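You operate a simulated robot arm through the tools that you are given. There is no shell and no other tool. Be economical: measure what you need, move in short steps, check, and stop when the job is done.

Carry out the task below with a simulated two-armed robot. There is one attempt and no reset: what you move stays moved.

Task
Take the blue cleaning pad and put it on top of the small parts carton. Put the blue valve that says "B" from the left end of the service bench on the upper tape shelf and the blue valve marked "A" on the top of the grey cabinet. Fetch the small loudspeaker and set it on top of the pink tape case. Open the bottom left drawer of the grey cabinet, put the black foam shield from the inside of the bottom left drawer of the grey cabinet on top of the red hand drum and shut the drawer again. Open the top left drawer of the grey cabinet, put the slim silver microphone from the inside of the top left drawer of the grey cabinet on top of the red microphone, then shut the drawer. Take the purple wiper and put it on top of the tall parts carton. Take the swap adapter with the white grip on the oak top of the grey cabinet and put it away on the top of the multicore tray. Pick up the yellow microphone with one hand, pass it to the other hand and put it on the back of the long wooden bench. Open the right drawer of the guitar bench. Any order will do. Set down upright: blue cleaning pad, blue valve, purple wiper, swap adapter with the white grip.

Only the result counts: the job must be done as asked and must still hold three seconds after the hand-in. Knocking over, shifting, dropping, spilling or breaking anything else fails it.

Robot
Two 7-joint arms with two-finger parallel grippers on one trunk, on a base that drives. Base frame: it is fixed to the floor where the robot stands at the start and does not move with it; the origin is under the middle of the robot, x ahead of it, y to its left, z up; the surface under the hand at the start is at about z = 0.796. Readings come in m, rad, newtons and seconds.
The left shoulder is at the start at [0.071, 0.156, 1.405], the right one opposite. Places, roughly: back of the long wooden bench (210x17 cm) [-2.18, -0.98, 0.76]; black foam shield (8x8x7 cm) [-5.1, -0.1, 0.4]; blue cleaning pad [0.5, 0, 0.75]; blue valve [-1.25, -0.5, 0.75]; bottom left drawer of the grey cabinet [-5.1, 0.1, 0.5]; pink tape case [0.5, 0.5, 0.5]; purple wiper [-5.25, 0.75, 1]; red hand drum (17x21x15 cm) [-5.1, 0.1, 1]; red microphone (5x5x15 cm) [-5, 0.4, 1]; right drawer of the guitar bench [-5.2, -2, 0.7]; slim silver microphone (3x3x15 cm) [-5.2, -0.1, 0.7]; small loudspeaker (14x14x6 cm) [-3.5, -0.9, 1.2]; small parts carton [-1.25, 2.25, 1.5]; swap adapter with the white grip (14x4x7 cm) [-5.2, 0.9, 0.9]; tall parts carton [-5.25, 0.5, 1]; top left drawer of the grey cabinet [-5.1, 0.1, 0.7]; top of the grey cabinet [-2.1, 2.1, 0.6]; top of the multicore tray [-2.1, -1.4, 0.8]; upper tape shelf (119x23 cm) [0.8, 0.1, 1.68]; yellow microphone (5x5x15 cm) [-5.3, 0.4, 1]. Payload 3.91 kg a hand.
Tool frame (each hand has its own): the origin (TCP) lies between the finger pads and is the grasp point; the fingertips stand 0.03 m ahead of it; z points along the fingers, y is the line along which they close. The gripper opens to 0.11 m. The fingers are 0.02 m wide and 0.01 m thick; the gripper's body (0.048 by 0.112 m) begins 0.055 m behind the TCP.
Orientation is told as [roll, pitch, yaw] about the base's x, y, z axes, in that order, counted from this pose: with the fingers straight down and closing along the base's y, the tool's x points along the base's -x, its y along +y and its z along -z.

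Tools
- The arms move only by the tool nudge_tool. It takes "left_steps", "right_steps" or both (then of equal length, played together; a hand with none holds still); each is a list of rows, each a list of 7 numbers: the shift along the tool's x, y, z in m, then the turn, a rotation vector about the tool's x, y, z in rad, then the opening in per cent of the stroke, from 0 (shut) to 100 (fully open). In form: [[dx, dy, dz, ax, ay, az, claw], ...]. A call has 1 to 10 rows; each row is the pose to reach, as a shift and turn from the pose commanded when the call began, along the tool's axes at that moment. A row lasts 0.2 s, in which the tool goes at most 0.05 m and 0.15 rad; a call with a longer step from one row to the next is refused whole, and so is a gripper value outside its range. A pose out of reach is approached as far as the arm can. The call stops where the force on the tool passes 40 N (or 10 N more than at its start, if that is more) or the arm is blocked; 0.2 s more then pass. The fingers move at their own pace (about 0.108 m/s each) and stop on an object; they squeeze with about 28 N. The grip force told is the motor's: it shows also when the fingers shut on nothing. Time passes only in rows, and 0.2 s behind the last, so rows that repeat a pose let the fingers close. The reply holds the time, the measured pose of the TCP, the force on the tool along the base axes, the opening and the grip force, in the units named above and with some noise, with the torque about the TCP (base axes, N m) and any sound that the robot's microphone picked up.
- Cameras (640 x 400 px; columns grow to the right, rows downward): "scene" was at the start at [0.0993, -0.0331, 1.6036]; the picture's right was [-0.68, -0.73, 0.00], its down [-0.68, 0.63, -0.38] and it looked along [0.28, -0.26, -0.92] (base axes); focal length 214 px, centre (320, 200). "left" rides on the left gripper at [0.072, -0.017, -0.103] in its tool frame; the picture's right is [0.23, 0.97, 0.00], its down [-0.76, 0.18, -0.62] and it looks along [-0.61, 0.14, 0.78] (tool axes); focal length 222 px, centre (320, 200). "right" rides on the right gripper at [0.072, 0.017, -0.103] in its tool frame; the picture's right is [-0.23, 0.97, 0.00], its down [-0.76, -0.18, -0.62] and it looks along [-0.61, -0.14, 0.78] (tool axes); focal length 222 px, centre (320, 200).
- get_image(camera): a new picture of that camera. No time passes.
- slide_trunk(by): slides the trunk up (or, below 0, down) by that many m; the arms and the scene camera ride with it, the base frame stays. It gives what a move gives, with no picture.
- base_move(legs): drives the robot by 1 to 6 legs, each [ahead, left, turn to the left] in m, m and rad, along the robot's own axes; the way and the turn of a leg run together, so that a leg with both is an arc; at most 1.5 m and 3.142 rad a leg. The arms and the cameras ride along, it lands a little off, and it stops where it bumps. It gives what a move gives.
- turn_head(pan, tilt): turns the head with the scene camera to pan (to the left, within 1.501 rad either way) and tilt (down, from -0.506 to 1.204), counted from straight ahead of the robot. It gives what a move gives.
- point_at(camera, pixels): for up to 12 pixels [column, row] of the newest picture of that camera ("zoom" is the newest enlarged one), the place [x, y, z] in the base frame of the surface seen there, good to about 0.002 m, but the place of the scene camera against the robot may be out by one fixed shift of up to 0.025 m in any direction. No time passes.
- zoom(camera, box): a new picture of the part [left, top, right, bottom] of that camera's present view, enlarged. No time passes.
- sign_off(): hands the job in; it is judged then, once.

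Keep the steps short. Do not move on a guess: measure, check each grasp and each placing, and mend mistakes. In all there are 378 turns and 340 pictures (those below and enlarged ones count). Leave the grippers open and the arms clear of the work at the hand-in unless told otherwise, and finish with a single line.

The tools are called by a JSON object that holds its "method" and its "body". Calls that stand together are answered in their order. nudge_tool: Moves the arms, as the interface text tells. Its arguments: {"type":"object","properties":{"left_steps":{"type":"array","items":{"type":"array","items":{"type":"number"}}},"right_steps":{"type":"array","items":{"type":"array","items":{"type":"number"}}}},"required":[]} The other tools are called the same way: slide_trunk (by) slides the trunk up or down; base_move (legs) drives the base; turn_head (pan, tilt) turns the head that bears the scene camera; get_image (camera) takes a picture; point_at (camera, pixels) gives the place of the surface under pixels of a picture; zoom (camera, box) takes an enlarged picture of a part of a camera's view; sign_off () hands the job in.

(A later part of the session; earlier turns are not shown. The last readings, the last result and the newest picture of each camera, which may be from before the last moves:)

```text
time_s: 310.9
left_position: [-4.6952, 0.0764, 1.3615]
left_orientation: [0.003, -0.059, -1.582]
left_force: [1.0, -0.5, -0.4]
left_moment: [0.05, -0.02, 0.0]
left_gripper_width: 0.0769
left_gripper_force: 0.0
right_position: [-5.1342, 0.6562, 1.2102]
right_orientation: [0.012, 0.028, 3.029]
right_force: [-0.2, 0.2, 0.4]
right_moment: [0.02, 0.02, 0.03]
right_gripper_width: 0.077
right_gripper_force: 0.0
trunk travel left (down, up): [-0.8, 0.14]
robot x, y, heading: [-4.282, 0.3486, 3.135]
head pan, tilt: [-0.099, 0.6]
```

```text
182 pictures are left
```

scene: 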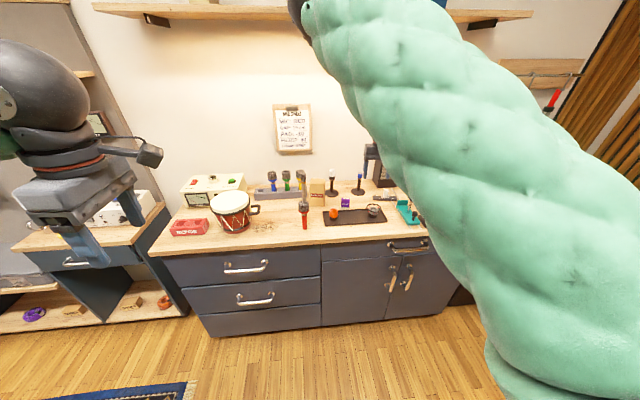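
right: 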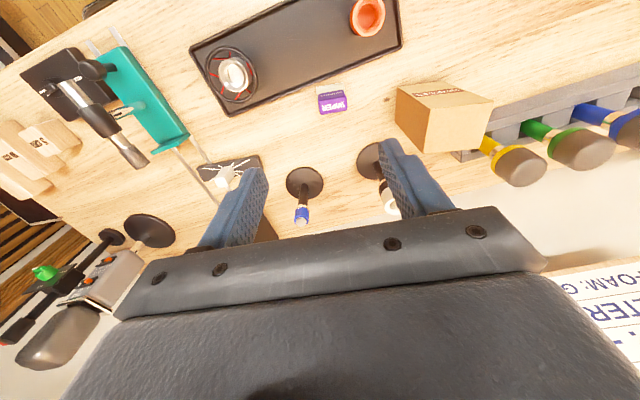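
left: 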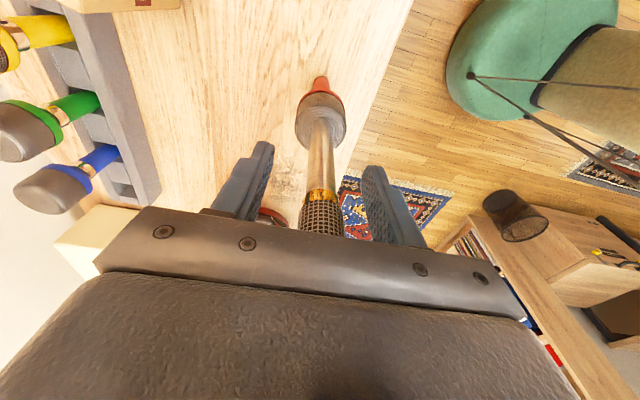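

{"method": "point_at", "body": {"camera": "right", "pixels": [[332, 104], [321, 100], [344, 98], [332, 112], [332, 90], [302, 218], [390, 205], [375, 150], [440, 120], [425, 95], [465, 148], [333, 93]]}}

{"method": "zoom", "body": {"camera": "right", "box": [280, 70, 500, 220]}}

```text
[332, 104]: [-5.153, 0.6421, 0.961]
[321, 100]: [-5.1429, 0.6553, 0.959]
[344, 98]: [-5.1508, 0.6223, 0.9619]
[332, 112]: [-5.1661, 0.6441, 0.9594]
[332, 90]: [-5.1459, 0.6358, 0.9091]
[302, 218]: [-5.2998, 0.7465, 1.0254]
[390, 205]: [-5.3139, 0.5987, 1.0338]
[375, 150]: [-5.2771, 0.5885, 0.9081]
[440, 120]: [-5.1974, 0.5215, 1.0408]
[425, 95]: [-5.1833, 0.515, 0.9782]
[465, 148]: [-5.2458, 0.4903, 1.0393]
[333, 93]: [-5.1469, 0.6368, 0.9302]
```

```text
2.67 times, centred on (390, 145) of right
```

zoom: 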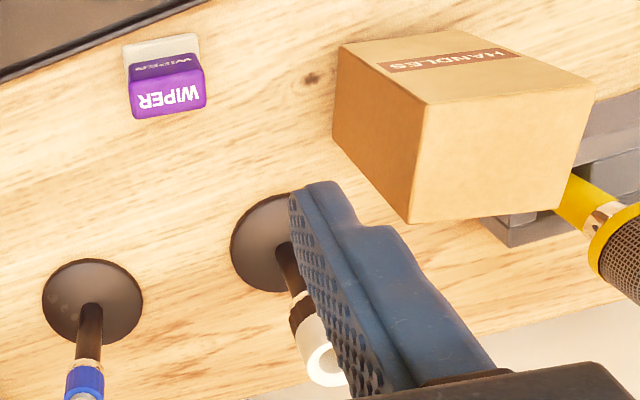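

{"method": "base_move", "body": {"legs": [[0.022, 0.014, 0]]}}

{"method": "slide_trunk", "body": {"by": -0.17}}

{"method": "get_image", "body": {"camera": "right"}}

```text
time_s: 311.7
left_position: [-4.7156, 0.0647, 1.3638]
left_orientation: [0.0, -0.062, -1.584]
left_force: [-0.4, 1.0, 0.2]
left_moment: [0.0, 0.06, 0.02]
left_gripper_width: 0.0771
left_gripper_force: 0.1
right_position: [-5.1546, 0.6475, 1.2114]
right_orientation: [0.016, 0.026, 3.026]
right_force: [0.9, 0.8, 0.5]
right_moment: [-0.06, 0.02, 0.03]
right_gripper_width: 0.0769
right_gripper_force: 0.0
trunk travel left (down, up): [-0.8, 0.14]
robot x, y, heading: [-4.3012, 0.3384, 3.13]
head pan, tilt: [-0.099, 0.6]
```

```text
time_s: 313.6
left_position: [-4.7182, 0.0637, 1.1903]
left_orientation: [0.002, -0.059, -1.585]
left_force: [-0.4, 0.3, -0.4]
left_moment: [0.02, 0.0, -0.02]
left_gripper_width: 0.077
left_gripper_force: 0.0
right_position: [-5.1552, 0.6446, 1.0394]
right_orientation: [0.013, 0.03, 3.027]
right_force: [0.0, -1.5, -0.5]
right_moment: [0.0, -0.01, 0.0]
right_gripper_width: 0.0772
right_gripper_force: 0.0
trunk travel left (down, up): [-0.63, 0.31]
robot x, y, heading: [-4.3025, 0.3398, 3.131]
head pan, tilt: [-0.099, 0.6]
```

```text
180 pictures are left
```

right: 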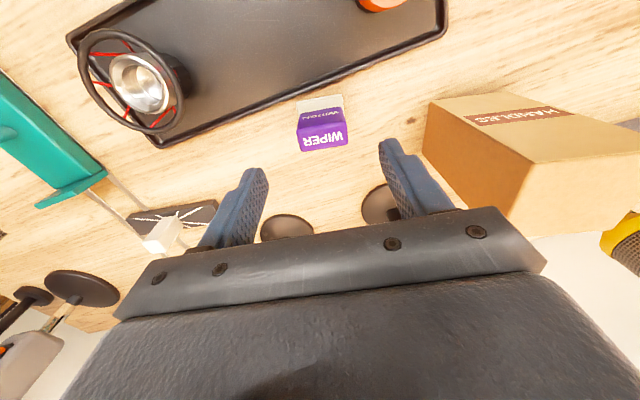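

{"method": "point_at", "body": {"camera": "right", "pixels": [[322, 137], [302, 143], [345, 138], [300, 128], [343, 123], [430, 120], [525, 200], [440, 195], [600, 170]]}}

```text
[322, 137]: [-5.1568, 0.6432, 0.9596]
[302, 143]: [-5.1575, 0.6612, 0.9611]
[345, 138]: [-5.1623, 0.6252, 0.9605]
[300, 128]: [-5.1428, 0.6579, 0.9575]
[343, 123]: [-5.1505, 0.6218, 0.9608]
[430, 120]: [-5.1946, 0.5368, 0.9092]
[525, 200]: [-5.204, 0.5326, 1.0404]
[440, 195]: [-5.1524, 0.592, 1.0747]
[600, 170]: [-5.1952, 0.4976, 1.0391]
```

{"method": "slide_trunk", "body": {"by": -0.085}}

{"method": "nudge_tool", "body": {"right_steps": [[0, 0, 0, 0, 0, 0, 40], [0, 0, 0, 0, 0, 0, 20], [0, 0, 0, 0, 0, 0, 20], [0, 0, 0, 0, 0, 0, 20]]}}

{"method": "get_image", "body": {"camera": "right"}}

```text
time_s: 314.9
left_position: [-4.7176, 0.0618, 1.107]
left_orientation: [0.002, -0.06, -1.584]
left_force: [0.1, -0.6, 0.4]
left_moment: [0.0, -0.02, 0.04]
left_gripper_width: 0.0768
left_gripper_force: 0.0
right_position: [-5.1558, 0.6436, 0.9548]
right_orientation: [0.012, 0.028, 3.028]
right_force: [-0.1, -0.8, -0.1]
right_moment: [-0.01, 0.05, 0.01]
right_gripper_width: 0.0771
right_gripper_force: 0.0
trunk travel left (down, up): [-0.545, 0.395]
robot x, y, heading: [-4.3047, 0.3405, 3.131]
head pan, tilt: [-0.099, 0.6]
```

```text
time_s: 315.9
left_position: [-4.7188, 0.0627, 1.1057]
left_orientation: [0.002, -0.06, -1.585]
left_force: [0.3, -0.3, 0.5]
left_moment: [0.02, 0.01, -0.01]
left_gripper_width: 0.077
left_gripper_force: 0.0
right_position: [-5.1555, 0.6441, 0.9535]
right_orientation: [0.013, 0.029, 3.026]
right_force: [-1.2, -1.6, 2.3]
right_moment: [0.0, 0.05, -0.01]
right_gripper_width: 0.0445
right_gripper_force: 27.6
trunk travel left (down, up): [-0.545, 0.395]
robot x, y, heading: [-4.3049, 0.339, 3.135]
head pan, tilt: [-0.099, 0.6]
```

```text
179 pictures are left
```

right: 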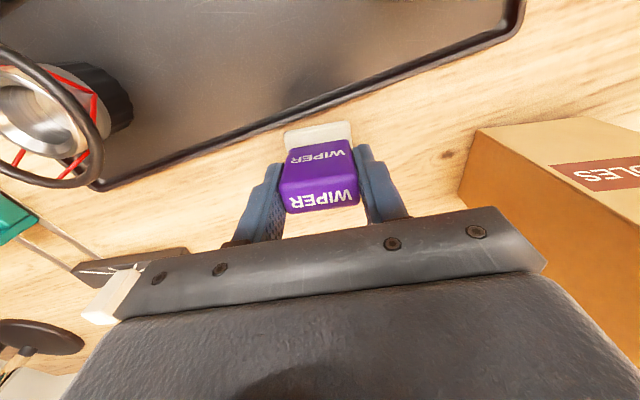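

Wiper held. Lift with the trunk and re-measure the carton top.

{"method": "slide_trunk", "body": {"by": 0.22}}

{"method": "get_image", "body": {"camera": "right"}}

{"method": "point_at", "body": {"camera": "right", "pixels": [[420, 100], [490, 105], [425, 140], [460, 95], [470, 145], [410, 120], [450, 120], [490, 130]]}}

```text
time_s: 318.2
left_position: [-4.7198, 0.0623, 1.3256]
left_orientation: [0.003, -0.058, -1.583]
left_force: [-0.5, -0.4, -0.7]
left_moment: [0.01, -0.03, 0.0]
left_gripper_width: 0.077
left_gripper_force: 0.0
right_position: [-5.1569, 0.6439, 1.1742]
right_orientation: [0.012, 0.031, 3.026]
right_force: [0.2, 0.2, -0.4]
right_moment: [-0.01, -0.03, -0.01]
right_gripper_width: 0.044
right_gripper_force: 27.4
trunk travel left (down, up): [-0.765, 0.175]
robot x, y, heading: [-4.304, 0.338, 3.135]
head pan, tilt: [-0.099, 0.6]
```

```text
178 pictures are left
```

right: 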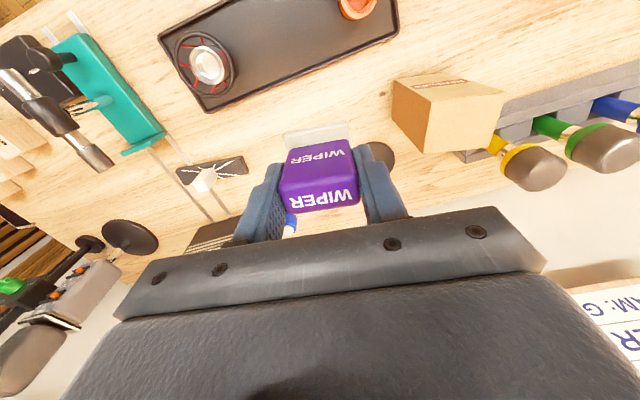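

```text
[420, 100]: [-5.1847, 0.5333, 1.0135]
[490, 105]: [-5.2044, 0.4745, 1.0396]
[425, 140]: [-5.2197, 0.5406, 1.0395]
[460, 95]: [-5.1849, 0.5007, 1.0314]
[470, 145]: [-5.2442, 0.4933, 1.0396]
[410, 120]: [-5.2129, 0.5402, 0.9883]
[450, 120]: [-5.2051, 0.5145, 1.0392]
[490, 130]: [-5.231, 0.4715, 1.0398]
```

{"method": "base_move", "body": {"legs": [[0.06, 0.138, 0]]}}

{"method": "get_image", "body": {"camera": "right"}}

{"method": "get_image", "body": {"camera": "scene"}}

```text
time_s: 319.6
left_position: [-4.7782, -0.0739, 1.3263]
left_orientation: [0.002, -0.059, -1.585]
left_force: [0.2, 0.0, -0.4]
left_moment: [0.0, -0.01, 0.0]
left_gripper_width: 0.0769
left_gripper_force: 0.1
right_position: [-5.2182, 0.5061, 1.1745]
right_orientation: [0.014, 0.027, 3.029]
right_force: [0.9, 0.5, -0.9]
right_moment: [0.0, 0.01, -0.03]
right_gripper_width: 0.0436
right_gripper_force: 28.0
trunk travel left (down, up): [-0.765, 0.175]
robot x, y, heading: [-4.3667, 0.1985, 3.133]
head pan, tilt: [-0.099, 0.6]
```

```text
177 pictures are left
```

right: 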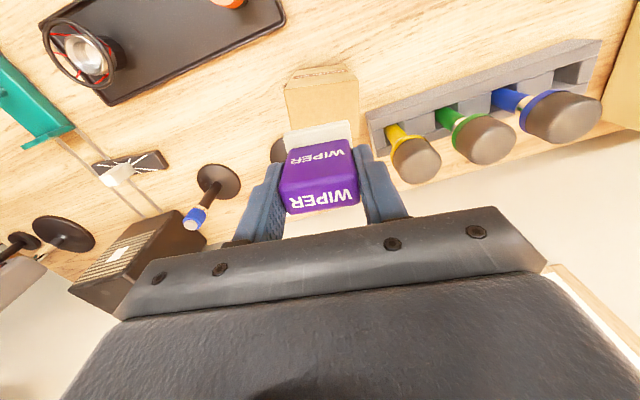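

```text
176 pictures are left
```

scene: 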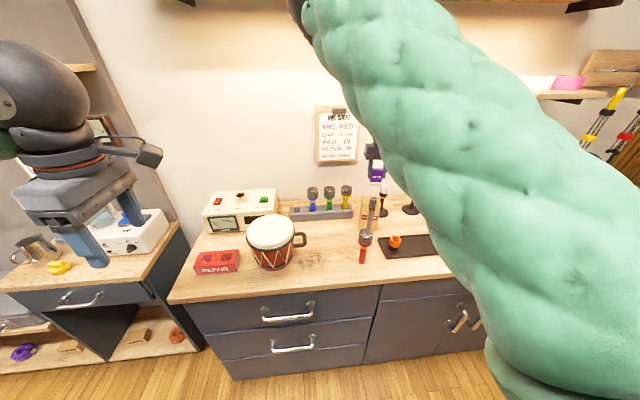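

{"method": "slide_trunk", "body": {"by": -0.075}}

{"method": "zoom", "body": {"camera": "right", "box": [220, 60, 440, 240]}}

{"method": "zoom", "body": {"camera": "scene", "box": [330, 130, 410, 280]}}

```text
time_s: 320.7
left_position: [-4.7784, -0.0741, 1.2513]
left_orientation: [0.003, -0.059, -1.582]
left_force: [0.3, 0.4, -0.1]
left_moment: [0.02, 0.0, -0.01]
left_gripper_width: 0.0769
left_gripper_force: 0.1
right_position: [-5.2165, 0.5073, 1.0993]
right_orientation: [0.011, 0.028, 3.029]
right_force: [-0.4, -0.2, -1.2]
right_moment: [0.0, 0.0, -0.01]
right_gripper_width: 0.0439
right_gripper_force: 27.8
trunk travel left (down, up): [-0.69, 0.25]
robot x, y, heading: [-4.3659, 0.2036, 3.135]
head pan, tilt: [-0.099, 0.6]
```

```text
2.22 times, centred on (330, 150) of right
```

zoom: 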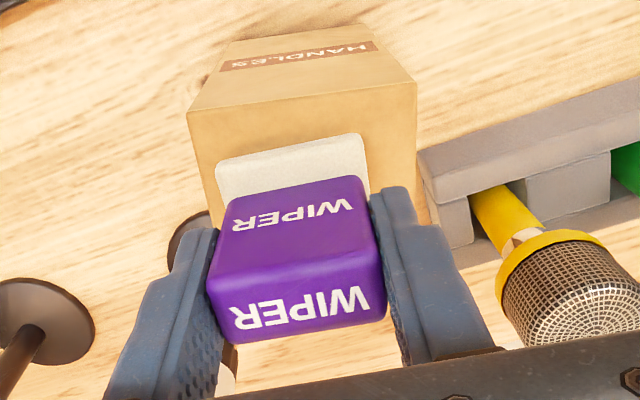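

```text
2.67 times, centred on (370, 205) of scene
```

zoom: 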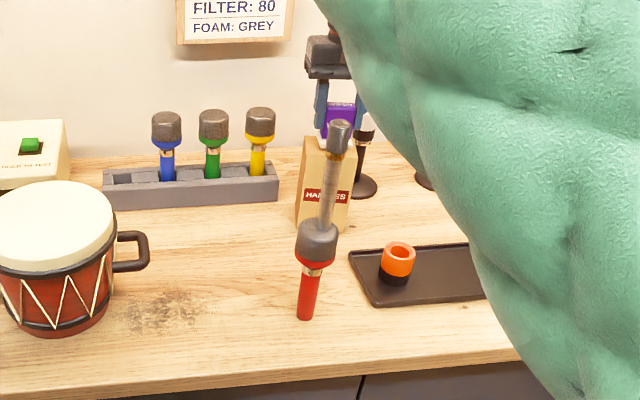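

{"method": "point_at", "body": {"camera": "zoom", "pixels": [[300, 115], [200, 130], [410, 110], [290, 160], [225, 165], [365, 150], [205, 190], [425, 200]]}}

```text
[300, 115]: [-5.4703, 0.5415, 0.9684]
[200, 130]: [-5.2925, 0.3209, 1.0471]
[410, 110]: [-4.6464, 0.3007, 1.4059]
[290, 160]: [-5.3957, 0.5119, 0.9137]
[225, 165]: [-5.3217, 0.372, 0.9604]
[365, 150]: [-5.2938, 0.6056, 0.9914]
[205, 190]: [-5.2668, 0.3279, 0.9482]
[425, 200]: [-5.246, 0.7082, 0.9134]
```

{"method": "get_image", "body": {"camera": "right"}}

{"method": "point_at", "body": {"camera": "right", "pixels": [[321, 112], [276, 118], [369, 110], [316, 132], [287, 134], [350, 128], [278, 146], [376, 150], [330, 106]]}}

```text
173 pictures are left
```

right: 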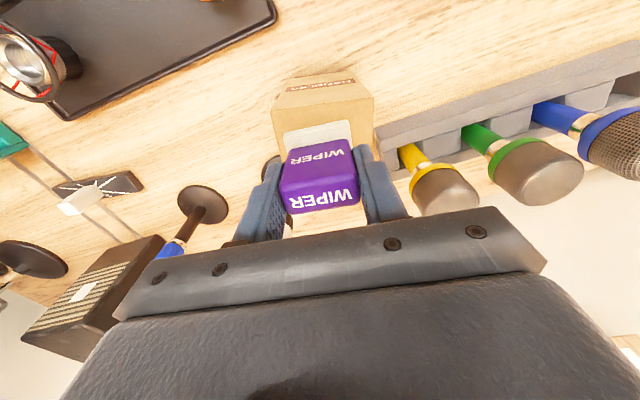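

```text
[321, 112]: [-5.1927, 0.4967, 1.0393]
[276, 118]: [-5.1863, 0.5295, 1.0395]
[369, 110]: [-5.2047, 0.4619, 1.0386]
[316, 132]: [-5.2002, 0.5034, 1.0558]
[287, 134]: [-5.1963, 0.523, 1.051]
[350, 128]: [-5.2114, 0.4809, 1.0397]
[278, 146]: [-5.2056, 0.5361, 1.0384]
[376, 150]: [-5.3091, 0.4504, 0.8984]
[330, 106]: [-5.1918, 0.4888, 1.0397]
```

{"method": "slide_trunk", "body": {"by": -0.01}}

{"method": "get_image", "body": {"camera": "right"}}

```text
time_s: 321.2
left_position: [-4.7778, -0.075, 1.2416]
left_orientation: [0.0, -0.058, -1.582]
left_force: [-0.1, 0.5, -0.7]
left_moment: [-0.02, -0.02, -0.01]
left_gripper_width: 0.0768
left_gripper_force: 0.1
right_position: [-5.2161, 0.5059, 1.0937]
right_orientation: [0.012, 0.024, 3.028]
right_force: [-2.2, -2.4, 34.4]
right_moment: [0.33, -0.14, -0.08]
right_gripper_width: 0.0439
right_gripper_force: 28.3
trunk travel left (down, up): [-0.68, 0.26]
robot x, y, heading: [-4.3663, 0.2044, 3.136]
head pan, tilt: [-0.099, 0.6]
```

```text
172 pictures are left
```

right: 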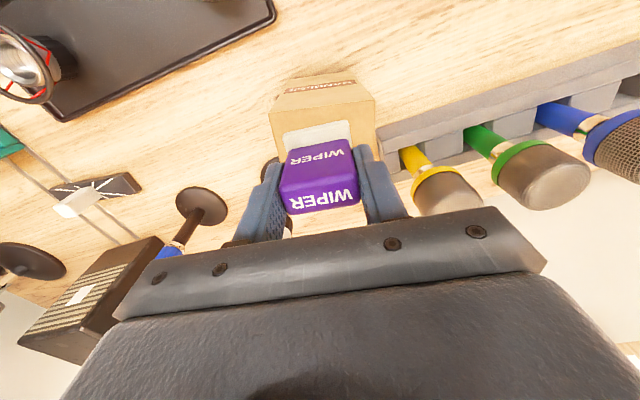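

Contact already (34 N). Raise 4 mm to unload, then open.

{"method": "slide_trunk", "body": {"by": 0.004}}

{"method": "nudge_tool", "body": {"right_steps": [[0, 0, 0, 0, 0, 0, 35], [0, 0, 0, 0, 0, 0, 55], [0, 0, 0, 0, 0, 0, 65], [0, 0, 0, 0, 0, 0, 65]]}}

{"method": "slide_trunk", "body": {"by": 0.15}}

{"method": "get_image", "body": {"camera": "right"}}

```text
time_s: 321.8
left_position: [-4.7789, -0.0755, 1.2446]
left_orientation: [0.001, -0.058, -1.584]
left_force: [-0.2, 0.1, 0.7]
left_moment: [0.01, -0.02, -0.04]
left_gripper_width: 0.0773
left_gripper_force: 0.0
right_position: [-5.2173, 0.5061, 1.0943]
right_orientation: [0.011, 0.027, 3.028]
right_force: [-4.7, 2.7, 13.1]
right_moment: [0.51, 0.38, 0.09]
right_gripper_width: 0.0437
right_gripper_force: 28.3
trunk travel left (down, up): [-0.684, 0.256]
robot x, y, heading: [-4.3645, 0.2058, 3.137]
head pan, tilt: [-0.099, 0.6]
```

```text
time_s: 322.8
left_position: [-4.7794, -0.0755, 1.2448]
left_orientation: [0.004, -0.06, -1.584]
left_force: [0.3, 0.9, 0.7]
left_moment: [-0.01, 0.04, -0.01]
left_gripper_width: 0.0771
left_gripper_force: 0.0
right_position: [-5.2187, 0.5066, 1.0926]
right_orientation: [0.012, 0.029, 3.028]
right_force: [-0.2, 0.3, -0.1]
right_moment: [0.02, 0.0, 0.0]
right_gripper_width: 0.0714
right_gripper_force: 0.1
trunk travel left (down, up): [-0.684, 0.256]
robot x, y, heading: [-4.3662, 0.2003, 3.138]
head pan, tilt: [-0.099, 0.6]
```

```text
time_s: 324.5
left_position: [-4.78, -0.0746, 1.395]
left_orientation: [0.002, -0.06, -1.582]
left_force: [-0.3, 0.8, 0.5]
left_moment: [0.01, -0.03, 0.01]
left_gripper_width: 0.0771
left_gripper_force: 0.1
right_position: [-5.2178, 0.5069, 1.2431]
right_orientation: [0.011, 0.029, 3.029]
right_force: [0.8, 0.3, 0.7]
right_moment: [0.0, -0.05, -0.02]
right_gripper_width: 0.0717
right_gripper_force: 0.1
trunk travel left (down, up): [-0.834, 0.106]
robot x, y, heading: [-4.3688, 0.2035, 3.135]
head pan, tilt: [-0.099, 0.6]
```

```text
171 pictures are left
```

right: 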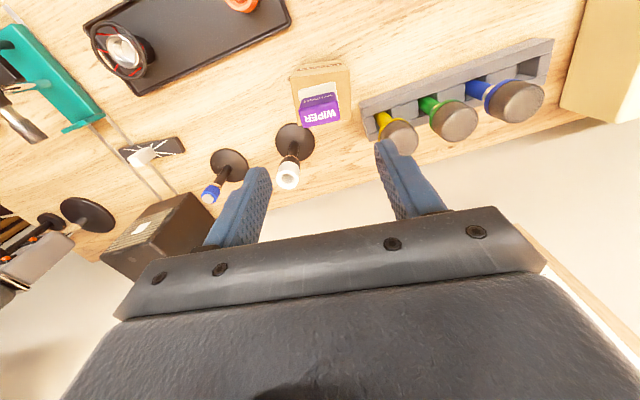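

Wiper is on the carton. Raise the trunk 0.1 for clearance over the mic tower, then back away.

{"method": "slide_trunk", "body": {"by": 0.1}}

{"method": "base_move", "body": {"legs": [[0, -0.08, 0], [-0.5, 0, 0]]}}

{"method": "get_image", "body": {"camera": "scene"}}

```text
time_s: 325.9
left_position: [-4.7799, -0.0752, 1.4946]
left_orientation: [0.003, -0.059, -1.584]
left_force: [-0.1, 0.0, 1.0]
left_moment: [0.01, -0.02, -0.02]
left_gripper_width: 0.0769
left_gripper_force: 0.0
right_position: [-5.2178, 0.506, 1.3436]
right_orientation: [0.012, 0.029, 3.03]
right_force: [0.2, -0.5, 0.6]
right_moment: [-0.06, 0.02, 0.0]
right_gripper_width: 0.0716
right_gripper_force: 0.0
trunk travel left (down, up): [-0.934, 0.006]
robot x, y, heading: [-4.364, 0.2015, 3.136]
head pan, tilt: [-0.099, 0.6]
```

```text
time_s: 329.5
left_position: [-4.2761, -0.001, 1.4954]
left_orientation: [0.003, -0.058, -1.582]
left_force: [-0.8, -0.2, 1.3]
left_moment: [-0.03, -0.01, 0.0]
left_gripper_width: 0.077
left_gripper_force: 0.1
right_position: [-4.7144, 0.5814, 1.3438]
right_orientation: [0.014, 0.03, 3.028]
right_force: [-0.1, 0.4, -0.8]
right_moment: [-0.01, -0.03, 0.03]
right_gripper_width: 0.0715
right_gripper_force: 0.1
trunk travel left (down, up): [-0.934, 0.006]
robot x, y, heading: [-3.8601, 0.2739, 3.136]
head pan, tilt: [-0.099, 0.6]
```

```text
170 pictures are left
```

scene: 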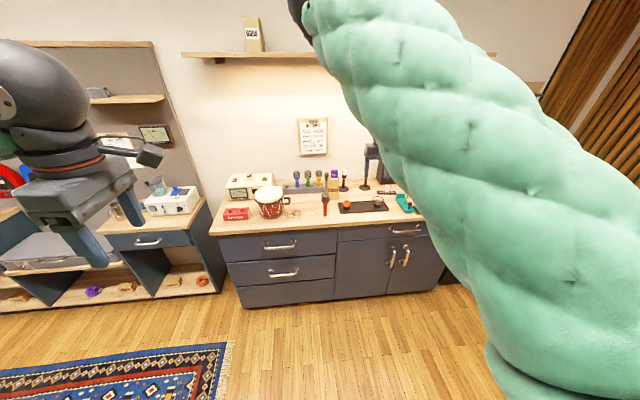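

Now turn the left hand to point at the cabinet (90° about its own x), moving it ahead as it turns.

{"method": "nudge_tool", "body": {"left_steps": [[0.017, -0.03, 0.018, 0.15, 0, 0, 70], [0.034, -0.06, 0.037, 0.3, 0, 0, 70], [0.051, -0.09, 0.055, 0.45, 0, 0, 70], [0.068, -0.12, 0.074, 0.6, 0, 0, 70], [0.085, -0.15, 0.092, 0.75, 0, 0, 70], [0.102, -0.18, 0.111, 0.9, 0, 0, 70], [0.119, -0.21, 0.13, 1.05, 0, 0, 70], [0.136, -0.24, 0.148, 1.2, 0, 0, 70], [0.153, -0.27, 0.166, 1.35, 0, 0, 70], [0.17, -0.3, 0.185, 1.5, 0, 0, 70]]}}

{"method": "get_image", "body": {"camera": "scene"}}

```text
time_s: 331.9
left_position: [-4.5059, 0.1179, 1.1429]
left_orientation: [-1.083, 0.078, -1.265]
left_force: [-1.0, 1.7, -0.3]
left_moment: [0.0, 0.0, 0.02]
left_gripper_width: 0.0769
left_gripper_force: 0.1
left hand out of reach, approached as far as the arm can: row 1, 2, 3, 4, 5, 6, 8, 9, 10
right_position: [-4.7153, 0.5873, 1.3401]
right_orientation: [0.017, 0.033, 3.027]
right_force: [-0.3, 1.5, 0.2]
right_moment: [-0.06, -0.01, -0.04]
right_gripper_width: 0.0712
right_gripper_force: 0.0
trunk travel left (down, up): [-0.934, 0.006]
robot x, y, heading: [-3.8596, 0.2782, 3.135]
head pan, tilt: [-0.099, 0.6]
stopped in row 10 (left hand): the arm was blocked; the commanded pose is now the measured one
```

```text
169 pictures are left
```

scene: 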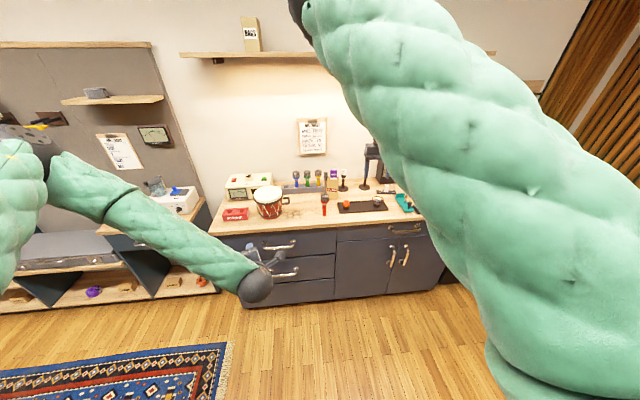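

{"method": "nudge_tool", "body": {"left_steps": [[0.004, -0.006, 0.013, 0.118, 0.07, 0.0375, 70], [0.009, -0.013, 0.026, 0.236, 0.14, 0.075, 70], [0.013, -0.019, 0.038, 0.354, 0.21, 0.1125, 70], [0.018, -0.026, 0.051, 0.472, 0.28, 0.15, 70], [0.018, -0.026, 0.051, 0.472, 0.28, 0.15, 70]]}}

{"method": "get_image", "body": {"camera": "left"}}

```text
time_s: 333.1
left_position: [-4.537, 0.2596, 1.2307]
left_orientation: [-1.517, 0.0, -1.483]
left_force: [-0.8, 0.7, 0.0]
left_moment: [-0.01, -0.01, 0.02]
left_gripper_width: 0.077
left_gripper_force: 0.1
left hand out of reach, approached as far as the arm can: row 1, 2, 3, 4, 5
right_position: [-4.7151, 0.5815, 1.342]
right_orientation: [0.013, 0.031, 3.029]
right_force: [-0.2, -0.8, 0.2]
right_moment: [0.0, 0.0, -0.01]
right_gripper_width: 0.0711
right_gripper_force: 0.2
trunk travel left (down, up): [-0.934, 0.006]
robot x, y, heading: [-3.8602, 0.2744, 3.138]
head pan, tilt: [-0.099, 0.6]
```

```text
168 pictures are left
```

left: 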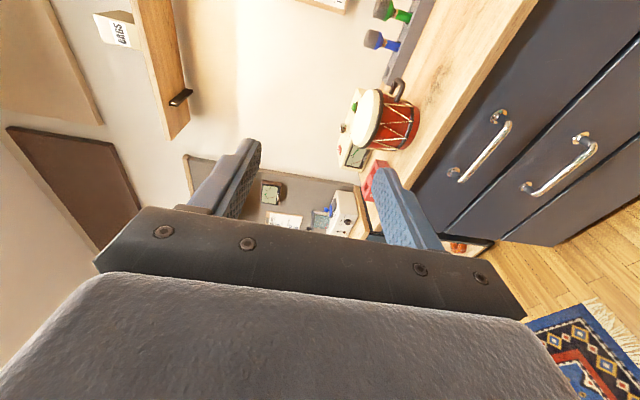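

Left hand is in handle pose. Retract the right hand so that it stays in front of the cabinet when I lower.

{"method": "nudge_tool", "body": {"right_steps": [[0.04, 0, 0, 0, 0, 0, 70], [0.08, 0, 0, 0, 0, 0, 70], [0.12, 0, 0, 0, 0, 0, 70], [0.16, 0, 0, 0, 0, 0, 70], [0.2, -0.01, 0, 0, 0, 0, 70], [0.24, -0.02, 0, 0, 0, 0, 70], [0.28, -0.03, 0, 0, 0, 0, 70], [0.32, -0.04, 0, 0, 0, 0, 70]]}}

{"method": "get_image", "body": {"camera": "scene"}}

```text
time_s: 334.1
left_position: [-4.5343, 0.2587, 1.2311]
left_orientation: [-1.519, 0.002, -1.484]
left_force: [-0.1, 0.5, 0.0]
left_moment: [0.04, 0.04, 0.01]
left_gripper_width: 0.077
left_gripper_force: 0.1
right_position: [-4.5326, 0.635, 1.2481]
right_orientation: [0.012, 0.185, 3.003]
right_force: [0.2, 0.2, -0.5]
right_moment: [-0.03, 0.01, -0.01]
right_gripper_width: 0.077
right_gripper_force: 0.0
right hand out of reach, approached as far as the arm can: row 2, 3, 4, 5
trunk travel left (down, up): [-0.934, 0.006]
robot x, y, heading: [-3.86, 0.2731, 3.139]
head pan, tilt: [-0.099, 0.6]
stopped in row 5 (right hand): the arm was blocked; the commanded pose is now the measured one
```

```text
167 pictures are left
```

scene: 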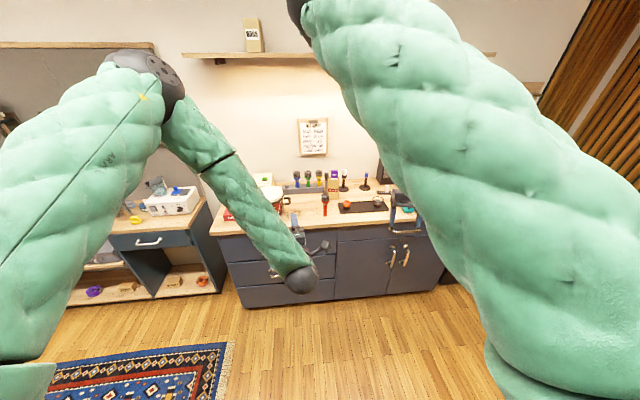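

{"method": "nudge_tool", "body": {"left_steps": [[0, 0, 0.04, 0, 0, 0, 70], [0, 0, 0.08, 0, 0, 0, 70], [0, 0, 0.12, 0, 0, 0, 70], [0, 0, 0.16, 0, 0, 0, 70]], "right_steps": [[0.0, -0.02, 0, 0, 0, 0, 70], [0.0, -0.04, 0, 0, 0, 0, 70], [0.0, -0.06, 0, 0, 0, 0, 70], [0.0, -0.08, 0, 0, 0, 0, 70]]}}

```text
time_s: 335.1
left_position: [-4.6966, 0.2691, 1.2369]
left_orientation: [-1.504, 0.001, -1.459]
left_force: [0.3, 0.5, -0.3]
left_moment: [-0.03, 0.05, 0.02]
left_gripper_width: 0.0769
left_gripper_force: 0.0
left hand out of reach, approached as far as the arm can: row 1, 2, 3, 4
right_position: [-4.5246, 0.7106, 1.2517]
right_orientation: [0.01, 0.185, 3.007]
right_force: [-0.2, 0.6, -0.2]
right_moment: [0.01, 0.01, -0.02]
right_gripper_width: 0.077
right_gripper_force: 0.0
trunk travel left (down, up): [-0.934, 0.006]
robot x, y, heading: [-3.8612, 0.2775, 3.141]
head pan, tilt: [-0.099, 0.6]
```

{"method": "base_move", "body": {"legs": [[0, 0.125, 0]]}}

{"method": "slide_trunk", "body": {"by": -0.72}}

{"method": "get_image", "body": {"camera": "left"}}

{"method": "get_image", "body": {"camera": "scene"}}

```text
time_s: 336.4
left_position: [-4.6981, 0.1458, 1.2376]
left_orientation: [-1.505, 0.002, -1.46]
left_force: [0.3, 0.6, -0.5]
left_moment: [-0.02, -0.01, 0.04]
left_gripper_width: 0.0772
left_gripper_force: 0.1
right_position: [-4.5253, 0.5887, 1.2506]
right_orientation: [0.008, 0.187, 3.002]
right_force: [-0.4, -0.4, 0.6]
right_moment: [0.01, -0.01, 0.01]
right_gripper_width: 0.0769
right_gripper_force: 0.1
trunk travel left (down, up): [-0.934, 0.006]
robot x, y, heading: [-3.8608, 0.1512, 3.133]
head pan, tilt: [-0.099, 0.6]
```

```text
refused: -0.72 is not a number from -0.4 to 0.4
```

```text
166 pictures are left
```

left: 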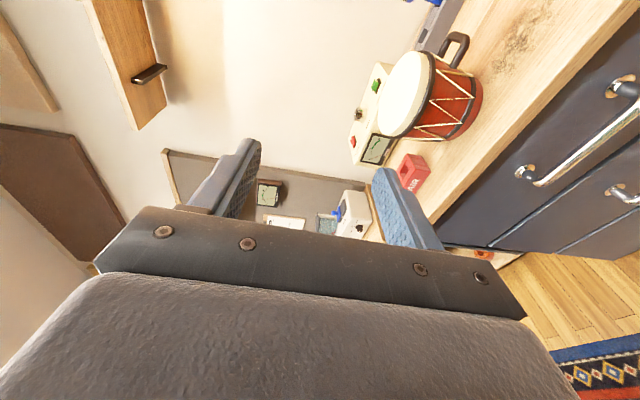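

```text
165 pictures are left
```

scene: 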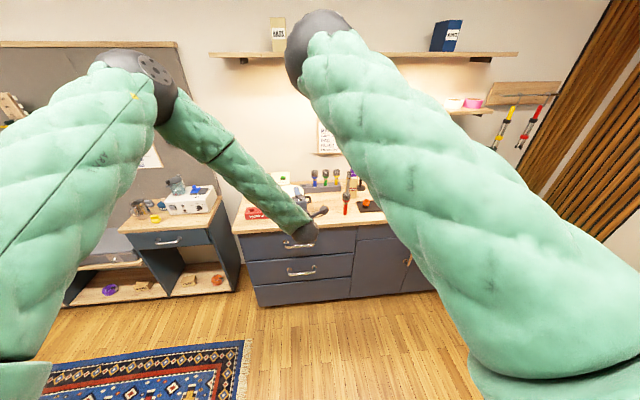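

{"method": "slide_trunk", "body": {"by": -0.4}}

{"method": "slide_trunk", "body": {"by": -0.32}}

{"method": "get_image", "body": {"camera": "left"}}

```text
time_s: 340.2
left_position: [-4.6962, 0.1463, 0.8384]
left_orientation: [-1.506, 0.001, -1.462]
left_force: [-0.1, -0.4, 0.8]
left_moment: [0.01, -0.04, 0.01]
left_gripper_width: 0.0768
left_gripper_force: 0.1
right_position: [-4.5225, 0.5879, 0.8511]
right_orientation: [0.008, 0.183, 3.005]
right_force: [0.0, 1.1, 0.5]
right_moment: [0.02, -0.02, 0.0]
right_gripper_width: 0.0771
right_gripper_force: 0.0
trunk travel left (down, up): [-0.534, 0.406]
robot x, y, heading: [-3.8611, 0.1531, 3.134]
head pan, tilt: [-0.099, 0.6]
```

```text
time_s: 343.4
left_position: [-4.6948, 0.145, 0.5186]
left_orientation: [-1.504, 0.003, -1.46]
left_force: [0.4, 0.5, -0.9]
left_moment: [-0.02, 0.0, 0.0]
left_gripper_width: 0.077
left_gripper_force: 0.0
right_position: [-4.5218, 0.5889, 0.5311]
right_orientation: [0.009, 0.184, 3.005]
right_force: [0.8, 0.4, -0.7]
right_moment: [-0.02, 0.03, 0.0]
right_gripper_width: 0.0771
right_gripper_force: 0.0
trunk travel left (down, up): [-0.214, 0.726]
robot x, y, heading: [-3.8621, 0.153, 3.135]
head pan, tilt: [-0.099, 0.6]
```

```text
164 pictures are left
```

left: 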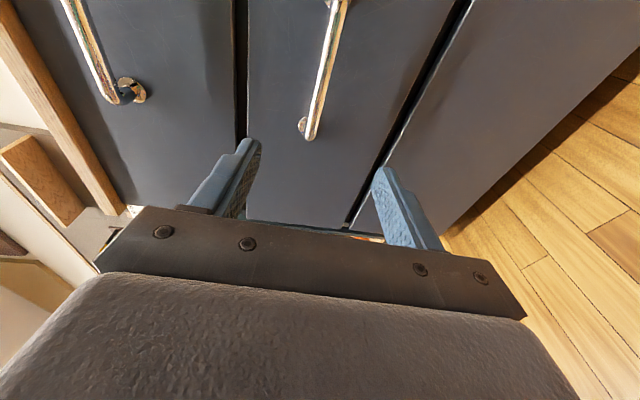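

{"method": "point_at", "body": {"camera": "left", "pixels": [[322, 80], [330, 40], [312, 125], [308, 133], [280, 100]]}}

```text
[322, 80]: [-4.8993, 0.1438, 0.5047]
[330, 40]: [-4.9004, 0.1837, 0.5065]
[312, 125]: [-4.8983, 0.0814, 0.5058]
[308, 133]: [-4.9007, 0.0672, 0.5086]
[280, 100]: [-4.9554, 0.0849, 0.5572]
```

{"method": "slide_trunk", "body": {"by": -0.011}}

{"method": "base_move", "body": {"legs": [[0.203, 0, 0]]}}

{"method": "nudge_tool", "body": {"left_steps": [[0, 0, 0, 0, 0, 0, 40], [0, 0, 0, 0, 0, 0, 22], [0, 0, 0, 0, 0, 0, 12], [0, 0, 0, 0, 0, 0, 5], [0, 0, 0, 0, 0, 0, 5]]}}

{"method": "get_image", "body": {"camera": "left"}}

```text
time_s: 344.0
left_position: [-4.6958, 0.146, 0.5092]
left_orientation: [-1.505, 0.0, -1.462]
left_force: [-0.4, 0.4, 0.3]
left_moment: [0.03, 0.04, 0.0]
left_gripper_width: 0.0768
left_gripper_force: 0.0
right_position: [-4.523, 0.5875, 0.5203]
right_orientation: [0.01, 0.183, 3.003]
right_force: [-1.0, 0.3, 0.1]
right_moment: [-0.01, 0.0, 0.02]
right_gripper_width: 0.0768
right_gripper_force: 0.0
trunk travel left (down, up): [-0.203, 0.737]
robot x, y, heading: [-3.8607, 0.1491, 3.131]
head pan, tilt: [-0.099, 0.6]
```

```text
time_s: 345.6
left_position: [-4.8983, 0.1496, 0.5073]
left_orientation: [-1.504, 0.002, -1.463]
left_force: [-0.7, -0.7, -0.2]
left_moment: [0.01, 0.02, -0.01]
left_gripper_width: 0.0769
left_gripper_force: 0.0
right_position: [-4.7246, 0.5896, 0.5201]
right_orientation: [0.009, 0.184, 3.001]
right_force: [0.5, 0.2, 0.3]
right_moment: [0.0, 0.0, -0.01]
right_gripper_width: 0.0772
right_gripper_force: 0.0
trunk travel left (down, up): [-0.203, 0.737]
robot x, y, heading: [-4.0656, 0.1556, 3.131]
head pan, tilt: [-0.099, 0.6]
```

```text
time_s: 346.8
left_position: [-4.8987, 0.1492, 0.5061]
left_orientation: [-1.501, 0.003, -1.465]
left_force: [3.9, 0.2, -12.6]
left_moment: [-0.58, -0.15, -0.2]
left_gripper_width: 0.0199
left_gripper_force: 44.7
right_position: [-4.7245, 0.5913, 0.5194]
right_orientation: [0.01, 0.185, 3.0]
right_force: [-0.5, -0.3, -0.3]
right_moment: [0.05, -0.03, 0.0]
right_gripper_width: 0.077
right_gripper_force: 0.1
trunk travel left (down, up): [-0.203, 0.737]
robot x, y, heading: [-4.0639, 0.1543, 3.128]
head pan, tilt: [-0.099, 0.6]
```

```text
163 pictures are left
```

left: 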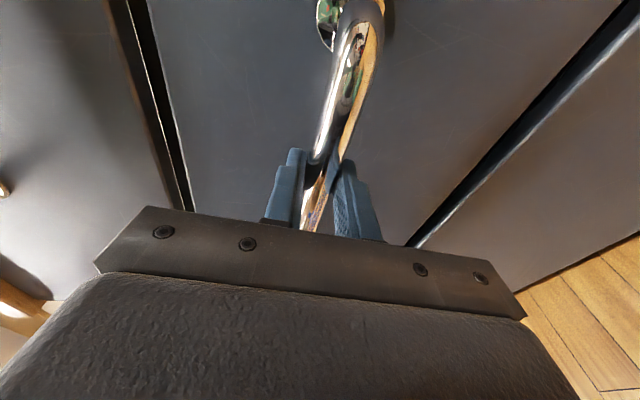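

Handle gripped. Pull by driving back in stages.

{"method": "base_move", "body": {"legs": [[-0.18, 0, 0]]}}

{"method": "base_move", "body": {"legs": [[-0.18, 0, 0]]}}

{"method": "get_image", "body": {"camera": "scene"}}

```text
time_s: 348.8
left_position: [-4.7119, 0.1496, 0.5059]
left_orientation: [-1.502, 0.0, -1.47]
left_force: [-0.6, 1.6, -4.0]
left_moment: [-0.48, -0.09, 0.29]
left_gripper_width: 0.0196
left_gripper_force: 45.1
right_position: [-4.5379, 0.5892, 0.5198]
right_orientation: [0.009, 0.186, 3.001]
right_force: [-1.0, 0.3, 0.6]
right_moment: [0.01, 0.02, 0.01]
right_gripper_width: 0.0772
right_gripper_force: 0.0
trunk travel left (down, up): [-0.203, 0.737]
robot x, y, heading: [-3.8752, 0.1542, 3.134]
head pan, tilt: [-0.099, 0.6]
stopped in leg 1: the force on the tool passed its limit at 41 N (the readings are from after the stop); the commanded pose is now the measured one
```

```text
time_s: 350.4
left_position: [-4.5356, 0.1495, 0.5059]
left_orientation: [-1.501, 0.0, -1.47]
left_force: [0.6, 0.1, 1.7]
left_moment: [-0.4, 0.02, 0.06]
left_gripper_width: 0.0197
left_gripper_force: 45.2
right_position: [-4.3589, 0.5909, 0.5204]
right_orientation: [0.01, 0.186, 2.997]
right_force: [-0.3, 0.8, 0.0]
right_moment: [-0.02, -0.02, -0.03]
right_gripper_width: 0.0771
right_gripper_force: 0.2
trunk travel left (down, up): [-0.203, 0.737]
robot x, y, heading: [-3.7031, 0.1514, 3.127]
head pan, tilt: [-0.099, 0.6]
stopped in leg 1: the force on the tool passed its limit at 60 N (the readings are from after the stop); the commanded pose is now the measured one
```

```text
162 pictures are left
```

scene: 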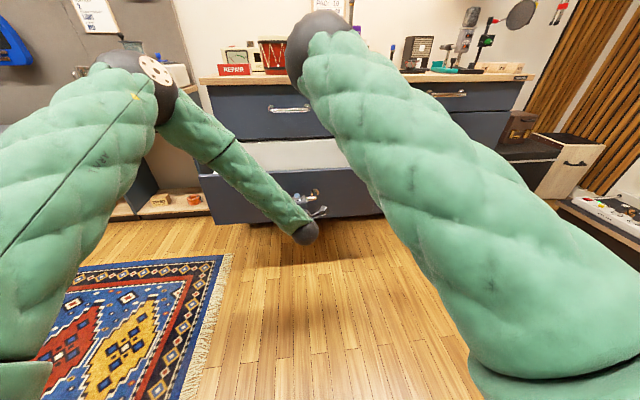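

Fully open. Release and back off, then raise to look inside.

{"method": "nudge_tool", "body": {"left_steps": [[0, 0, 0, 0, 0, 0, 30], [0, 0, 0, 0, 0, 0, 60], [0, 0, 0, 0, 0, 0, 70], [0, 0, 0, 0, 0, 0, 70]]}}

{"method": "base_move", "body": {"legs": [[-0.12, 0, 0]]}}

{"method": "slide_trunk", "body": {"by": 0.4}}

{"method": "base_move", "body": {"legs": [[0, 0.4, 0]]}}

{"method": "turn_head", "body": {"pan": -0.25, "tilt": 0.75}}

{"method": "get_image", "body": {"camera": "scene"}}

```text
time_s: 351.4
left_position: [-4.535, 0.1501, 0.5063]
left_orientation: [-1.501, -0.001, -1.47]
left_force: [0.1, -1.1, 0.4]
left_moment: [0.0, 0.02, 0.02]
left_gripper_width: 0.077
left_gripper_force: 0.1
right_position: [-4.3582, 0.5909, 0.52]
right_orientation: [0.009, 0.185, 2.997]
right_force: [0.2, -0.6, 0.3]
right_moment: [0.01, -0.01, -0.02]
right_gripper_width: 0.0771
right_gripper_force: 0.1
trunk travel left (down, up): [-0.203, 0.737]
robot x, y, heading: [-3.6987, 0.1494, 3.128]
head pan, tilt: [-0.099, 0.6]
```

```text
time_s: 352.6
left_position: [-4.41, 0.1478, 0.5077]
left_orientation: [-1.5, 0.002, -1.472]
left_force: [-1.0, -0.7, -0.2]
left_moment: [0.01, -0.01, 0.0]
left_gripper_width: 0.0771
left_gripper_force: 0.0
right_position: [-4.234, 0.5878, 0.5195]
right_orientation: [0.007, 0.184, 2.997]
right_force: [0.4, -0.3, -0.6]
right_moment: [-0.02, 0.03, 0.02]
right_gripper_width: 0.0772
right_gripper_force: 0.0
trunk travel left (down, up): [-0.203, 0.737]
robot x, y, heading: [-3.5718, 0.1462, 3.128]
head pan, tilt: [-0.099, 0.6]
```

```text
time_s: 356.4
left_position: [-4.4098, 0.1499, 0.9058]
left_orientation: [-1.501, 0.0, -1.47]
left_force: [-0.3, -1.0, 0.6]
left_moment: [-0.02, -0.03, 0.0]
left_gripper_width: 0.077
left_gripper_force: 0.2
right_position: [-4.2345, 0.589, 0.9199]
right_orientation: [0.009, 0.185, 2.998]
right_force: [-1.3, -0.7, 0.9]
right_moment: [0.0, -0.03, 0.01]
right_gripper_width: 0.077
right_gripper_force: 0.0
trunk travel left (down, up): [-0.603, 0.337]
robot x, y, heading: [-3.5764, 0.1512, 3.132]
head pan, tilt: [-0.099, 0.6]
```

```text
time_s: 357.1
left_position: [-4.4098, 0.1462, 0.9047]
left_orientation: [-1.502, 0.001, -1.468]
left_force: [0.0, 0.0, -0.3]
left_moment: [-0.02, -0.03, 0.03]
left_gripper_width: 0.0768
left_gripper_force: 0.1
right_position: [-4.2344, 0.587, 0.9195]
right_orientation: [0.009, 0.185, 2.999]
right_force: [0.1, -0.3, -0.5]
right_moment: [-0.02, -0.02, 0.0]
right_gripper_width: 0.0766
right_gripper_force: 0.1
trunk travel left (down, up): [-0.603, 0.337]
robot x, y, heading: [-3.5762, 0.1482, 3.129]
head pan, tilt: [-0.099, 0.6]
stopped in leg 1: the robot was blocked; the commanded pose is now the measured one
```

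```text
time_s: 357.8
left_position: [-4.4108, 0.1467, 0.9066]
left_orientation: [-1.499, -0.001, -1.468]
left_force: [0.8, 0.1, 0.6]
left_moment: [-0.02, 0.01, -0.01]
left_gripper_width: 0.0771
left_gripper_force: 0.0
right_position: [-4.2337, 0.5861, 0.9205]
right_orientation: [0.01, 0.184, 2.996]
right_force: [-0.1, -0.5, 0.0]
right_moment: [0.02, -0.02, 0.03]
right_gripper_width: 0.0771
right_gripper_force: 0.0
trunk travel left (down, up): [-0.603, 0.337]
robot x, y, heading: [-3.5789, 0.1437, 3.125]
head pan, tilt: [-0.25, 0.75]
```

```text
161 pictures are left
```

scene: 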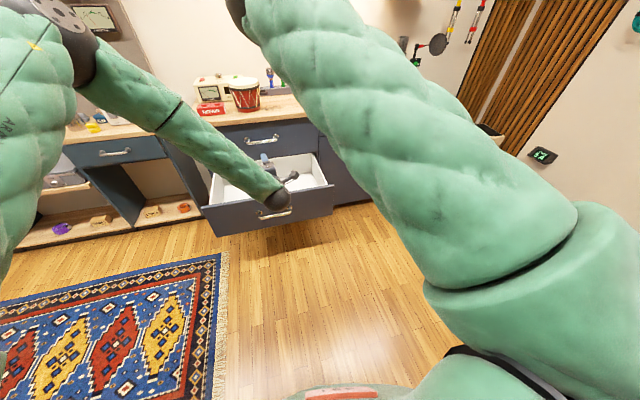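

The tall cabinet on the left blocked the sideways move. Go forward first, then left.

{"method": "base_move", "body": {"legs": [[0.3, 0, 0]]}}

{"method": "base_move", "body": {"legs": [[0, 0.35, 0]]}}

{"method": "get_image", "body": {"camera": "scene"}}

{"method": "get_image", "body": {"camera": "right"}}

```text
time_s: 359.9
left_position: [-4.7087, 0.1576, 0.9063]
left_orientation: [-1.502, -0.001, -1.476]
left_force: [0.0, -0.5, 0.3]
left_moment: [0.0, 0.05, 0.01]
left_gripper_width: 0.0771
left_gripper_force: 0.1
right_position: [-4.5305, 0.597, 0.9198]
right_orientation: [0.009, 0.185, 2.991]
right_force: [-0.4, -0.6, 0.8]
right_moment: [0.0, -0.02, -0.01]
right_gripper_width: 0.077
right_gripper_force: 0.1
trunk travel left (down, up): [-0.603, 0.337]
robot x, y, heading: [-3.8745, 0.1486, 3.12]
head pan, tilt: [-0.25, 0.75]
```

```text
time_s: 362.1
left_position: [-4.7167, -0.1691, 0.9071]
left_orientation: [-1.503, 0.002, -1.485]
left_force: [-0.3, -1.0, -0.5]
left_moment: [-0.01, -0.02, 0.0]
left_gripper_width: 0.0769
left_gripper_force: 0.1
right_position: [-4.5352, 0.2681, 0.9192]
right_orientation: [0.008, 0.186, 2.983]
right_force: [-0.4, -0.5, -0.1]
right_moment: [0.04, -0.03, -0.02]
right_gripper_width: 0.077
right_gripper_force: 0.1
trunk travel left (down, up): [-0.603, 0.337]
robot x, y, heading: [-3.8833, -0.1807, 3.121]
head pan, tilt: [-0.25, 0.75]
stopped in leg 1: the robot was blocked; the commanded pose is now the measured one
```

```text
160 pictures are left
```

scene: 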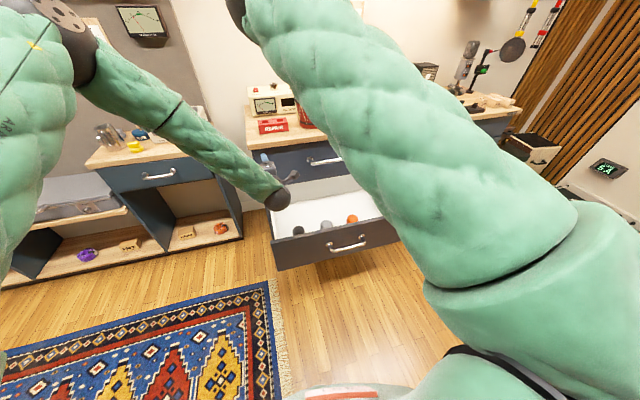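

```text
159 pictures are left
```

right: 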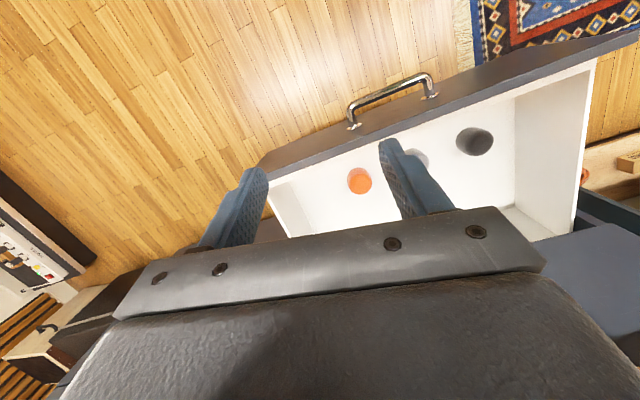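

{"method": "point_at", "body": {"camera": "right", "pixels": [[475, 140], [475, 133], [462, 140], [489, 140], [418, 158], [360, 180], [510, 130], [440, 200]]}}

{"method": "zoom", "body": {"camera": "scene", "box": [260, 180, 400, 270]}}

{"method": "point_at", "body": {"camera": "zoom", "pixels": [[170, 215], [170, 230], [300, 195], [415, 170]]}}

```text
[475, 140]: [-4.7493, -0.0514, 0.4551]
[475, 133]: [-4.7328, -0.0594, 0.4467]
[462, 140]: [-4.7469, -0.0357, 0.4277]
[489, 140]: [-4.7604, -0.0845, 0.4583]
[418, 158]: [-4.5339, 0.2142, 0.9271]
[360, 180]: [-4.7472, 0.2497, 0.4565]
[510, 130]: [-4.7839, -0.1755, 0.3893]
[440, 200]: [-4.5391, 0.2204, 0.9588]
```

```text
4.44 times, centred on (330, 225) of scene
```

zoom: 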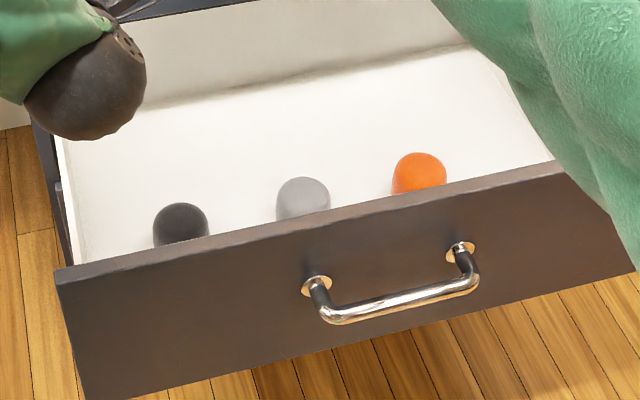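

```text
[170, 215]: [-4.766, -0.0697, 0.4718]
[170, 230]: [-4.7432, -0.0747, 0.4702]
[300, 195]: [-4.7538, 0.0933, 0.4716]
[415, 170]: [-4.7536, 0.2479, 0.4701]
```

{"method": "turn_head", "body": {"pan": 1.4, "tilt": 0.7}}

{"method": "get_image", "body": {"camera": "scene"}}

```text
time_s: 363.8
left_position: [-4.7173, -0.1659, 0.9061]
left_orientation: [-1.503, -0.001, -1.485]
left_force: [-0.7, 0.2, 0.2]
left_moment: [-0.03, -0.01, 0.03]
left_gripper_width: 0.077
left_gripper_force: 0.1
right_position: [-4.5344, 0.2712, 0.9197]
right_orientation: [0.011, 0.185, 2.985]
right_force: [0.6, 0.2, 0.0]
right_moment: [0.02, 0.01, 0.0]
right_gripper_width: 0.0768
right_gripper_force: 0.1
trunk travel left (down, up): [-0.603, 0.337]
robot x, y, heading: [-3.8819, -0.1821, 3.113]
head pan, tilt: [1.4, 0.7]
```

```text
157 pictures are left
```

scene: 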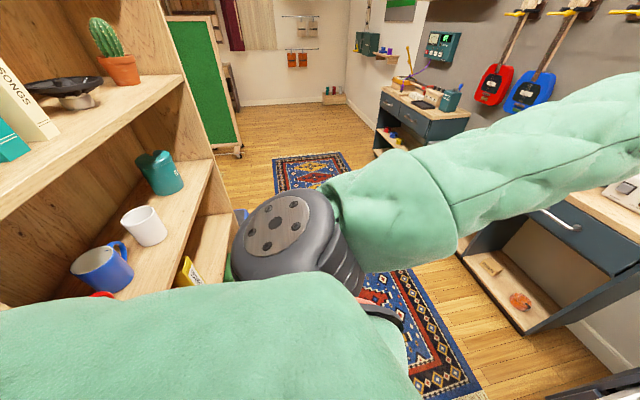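

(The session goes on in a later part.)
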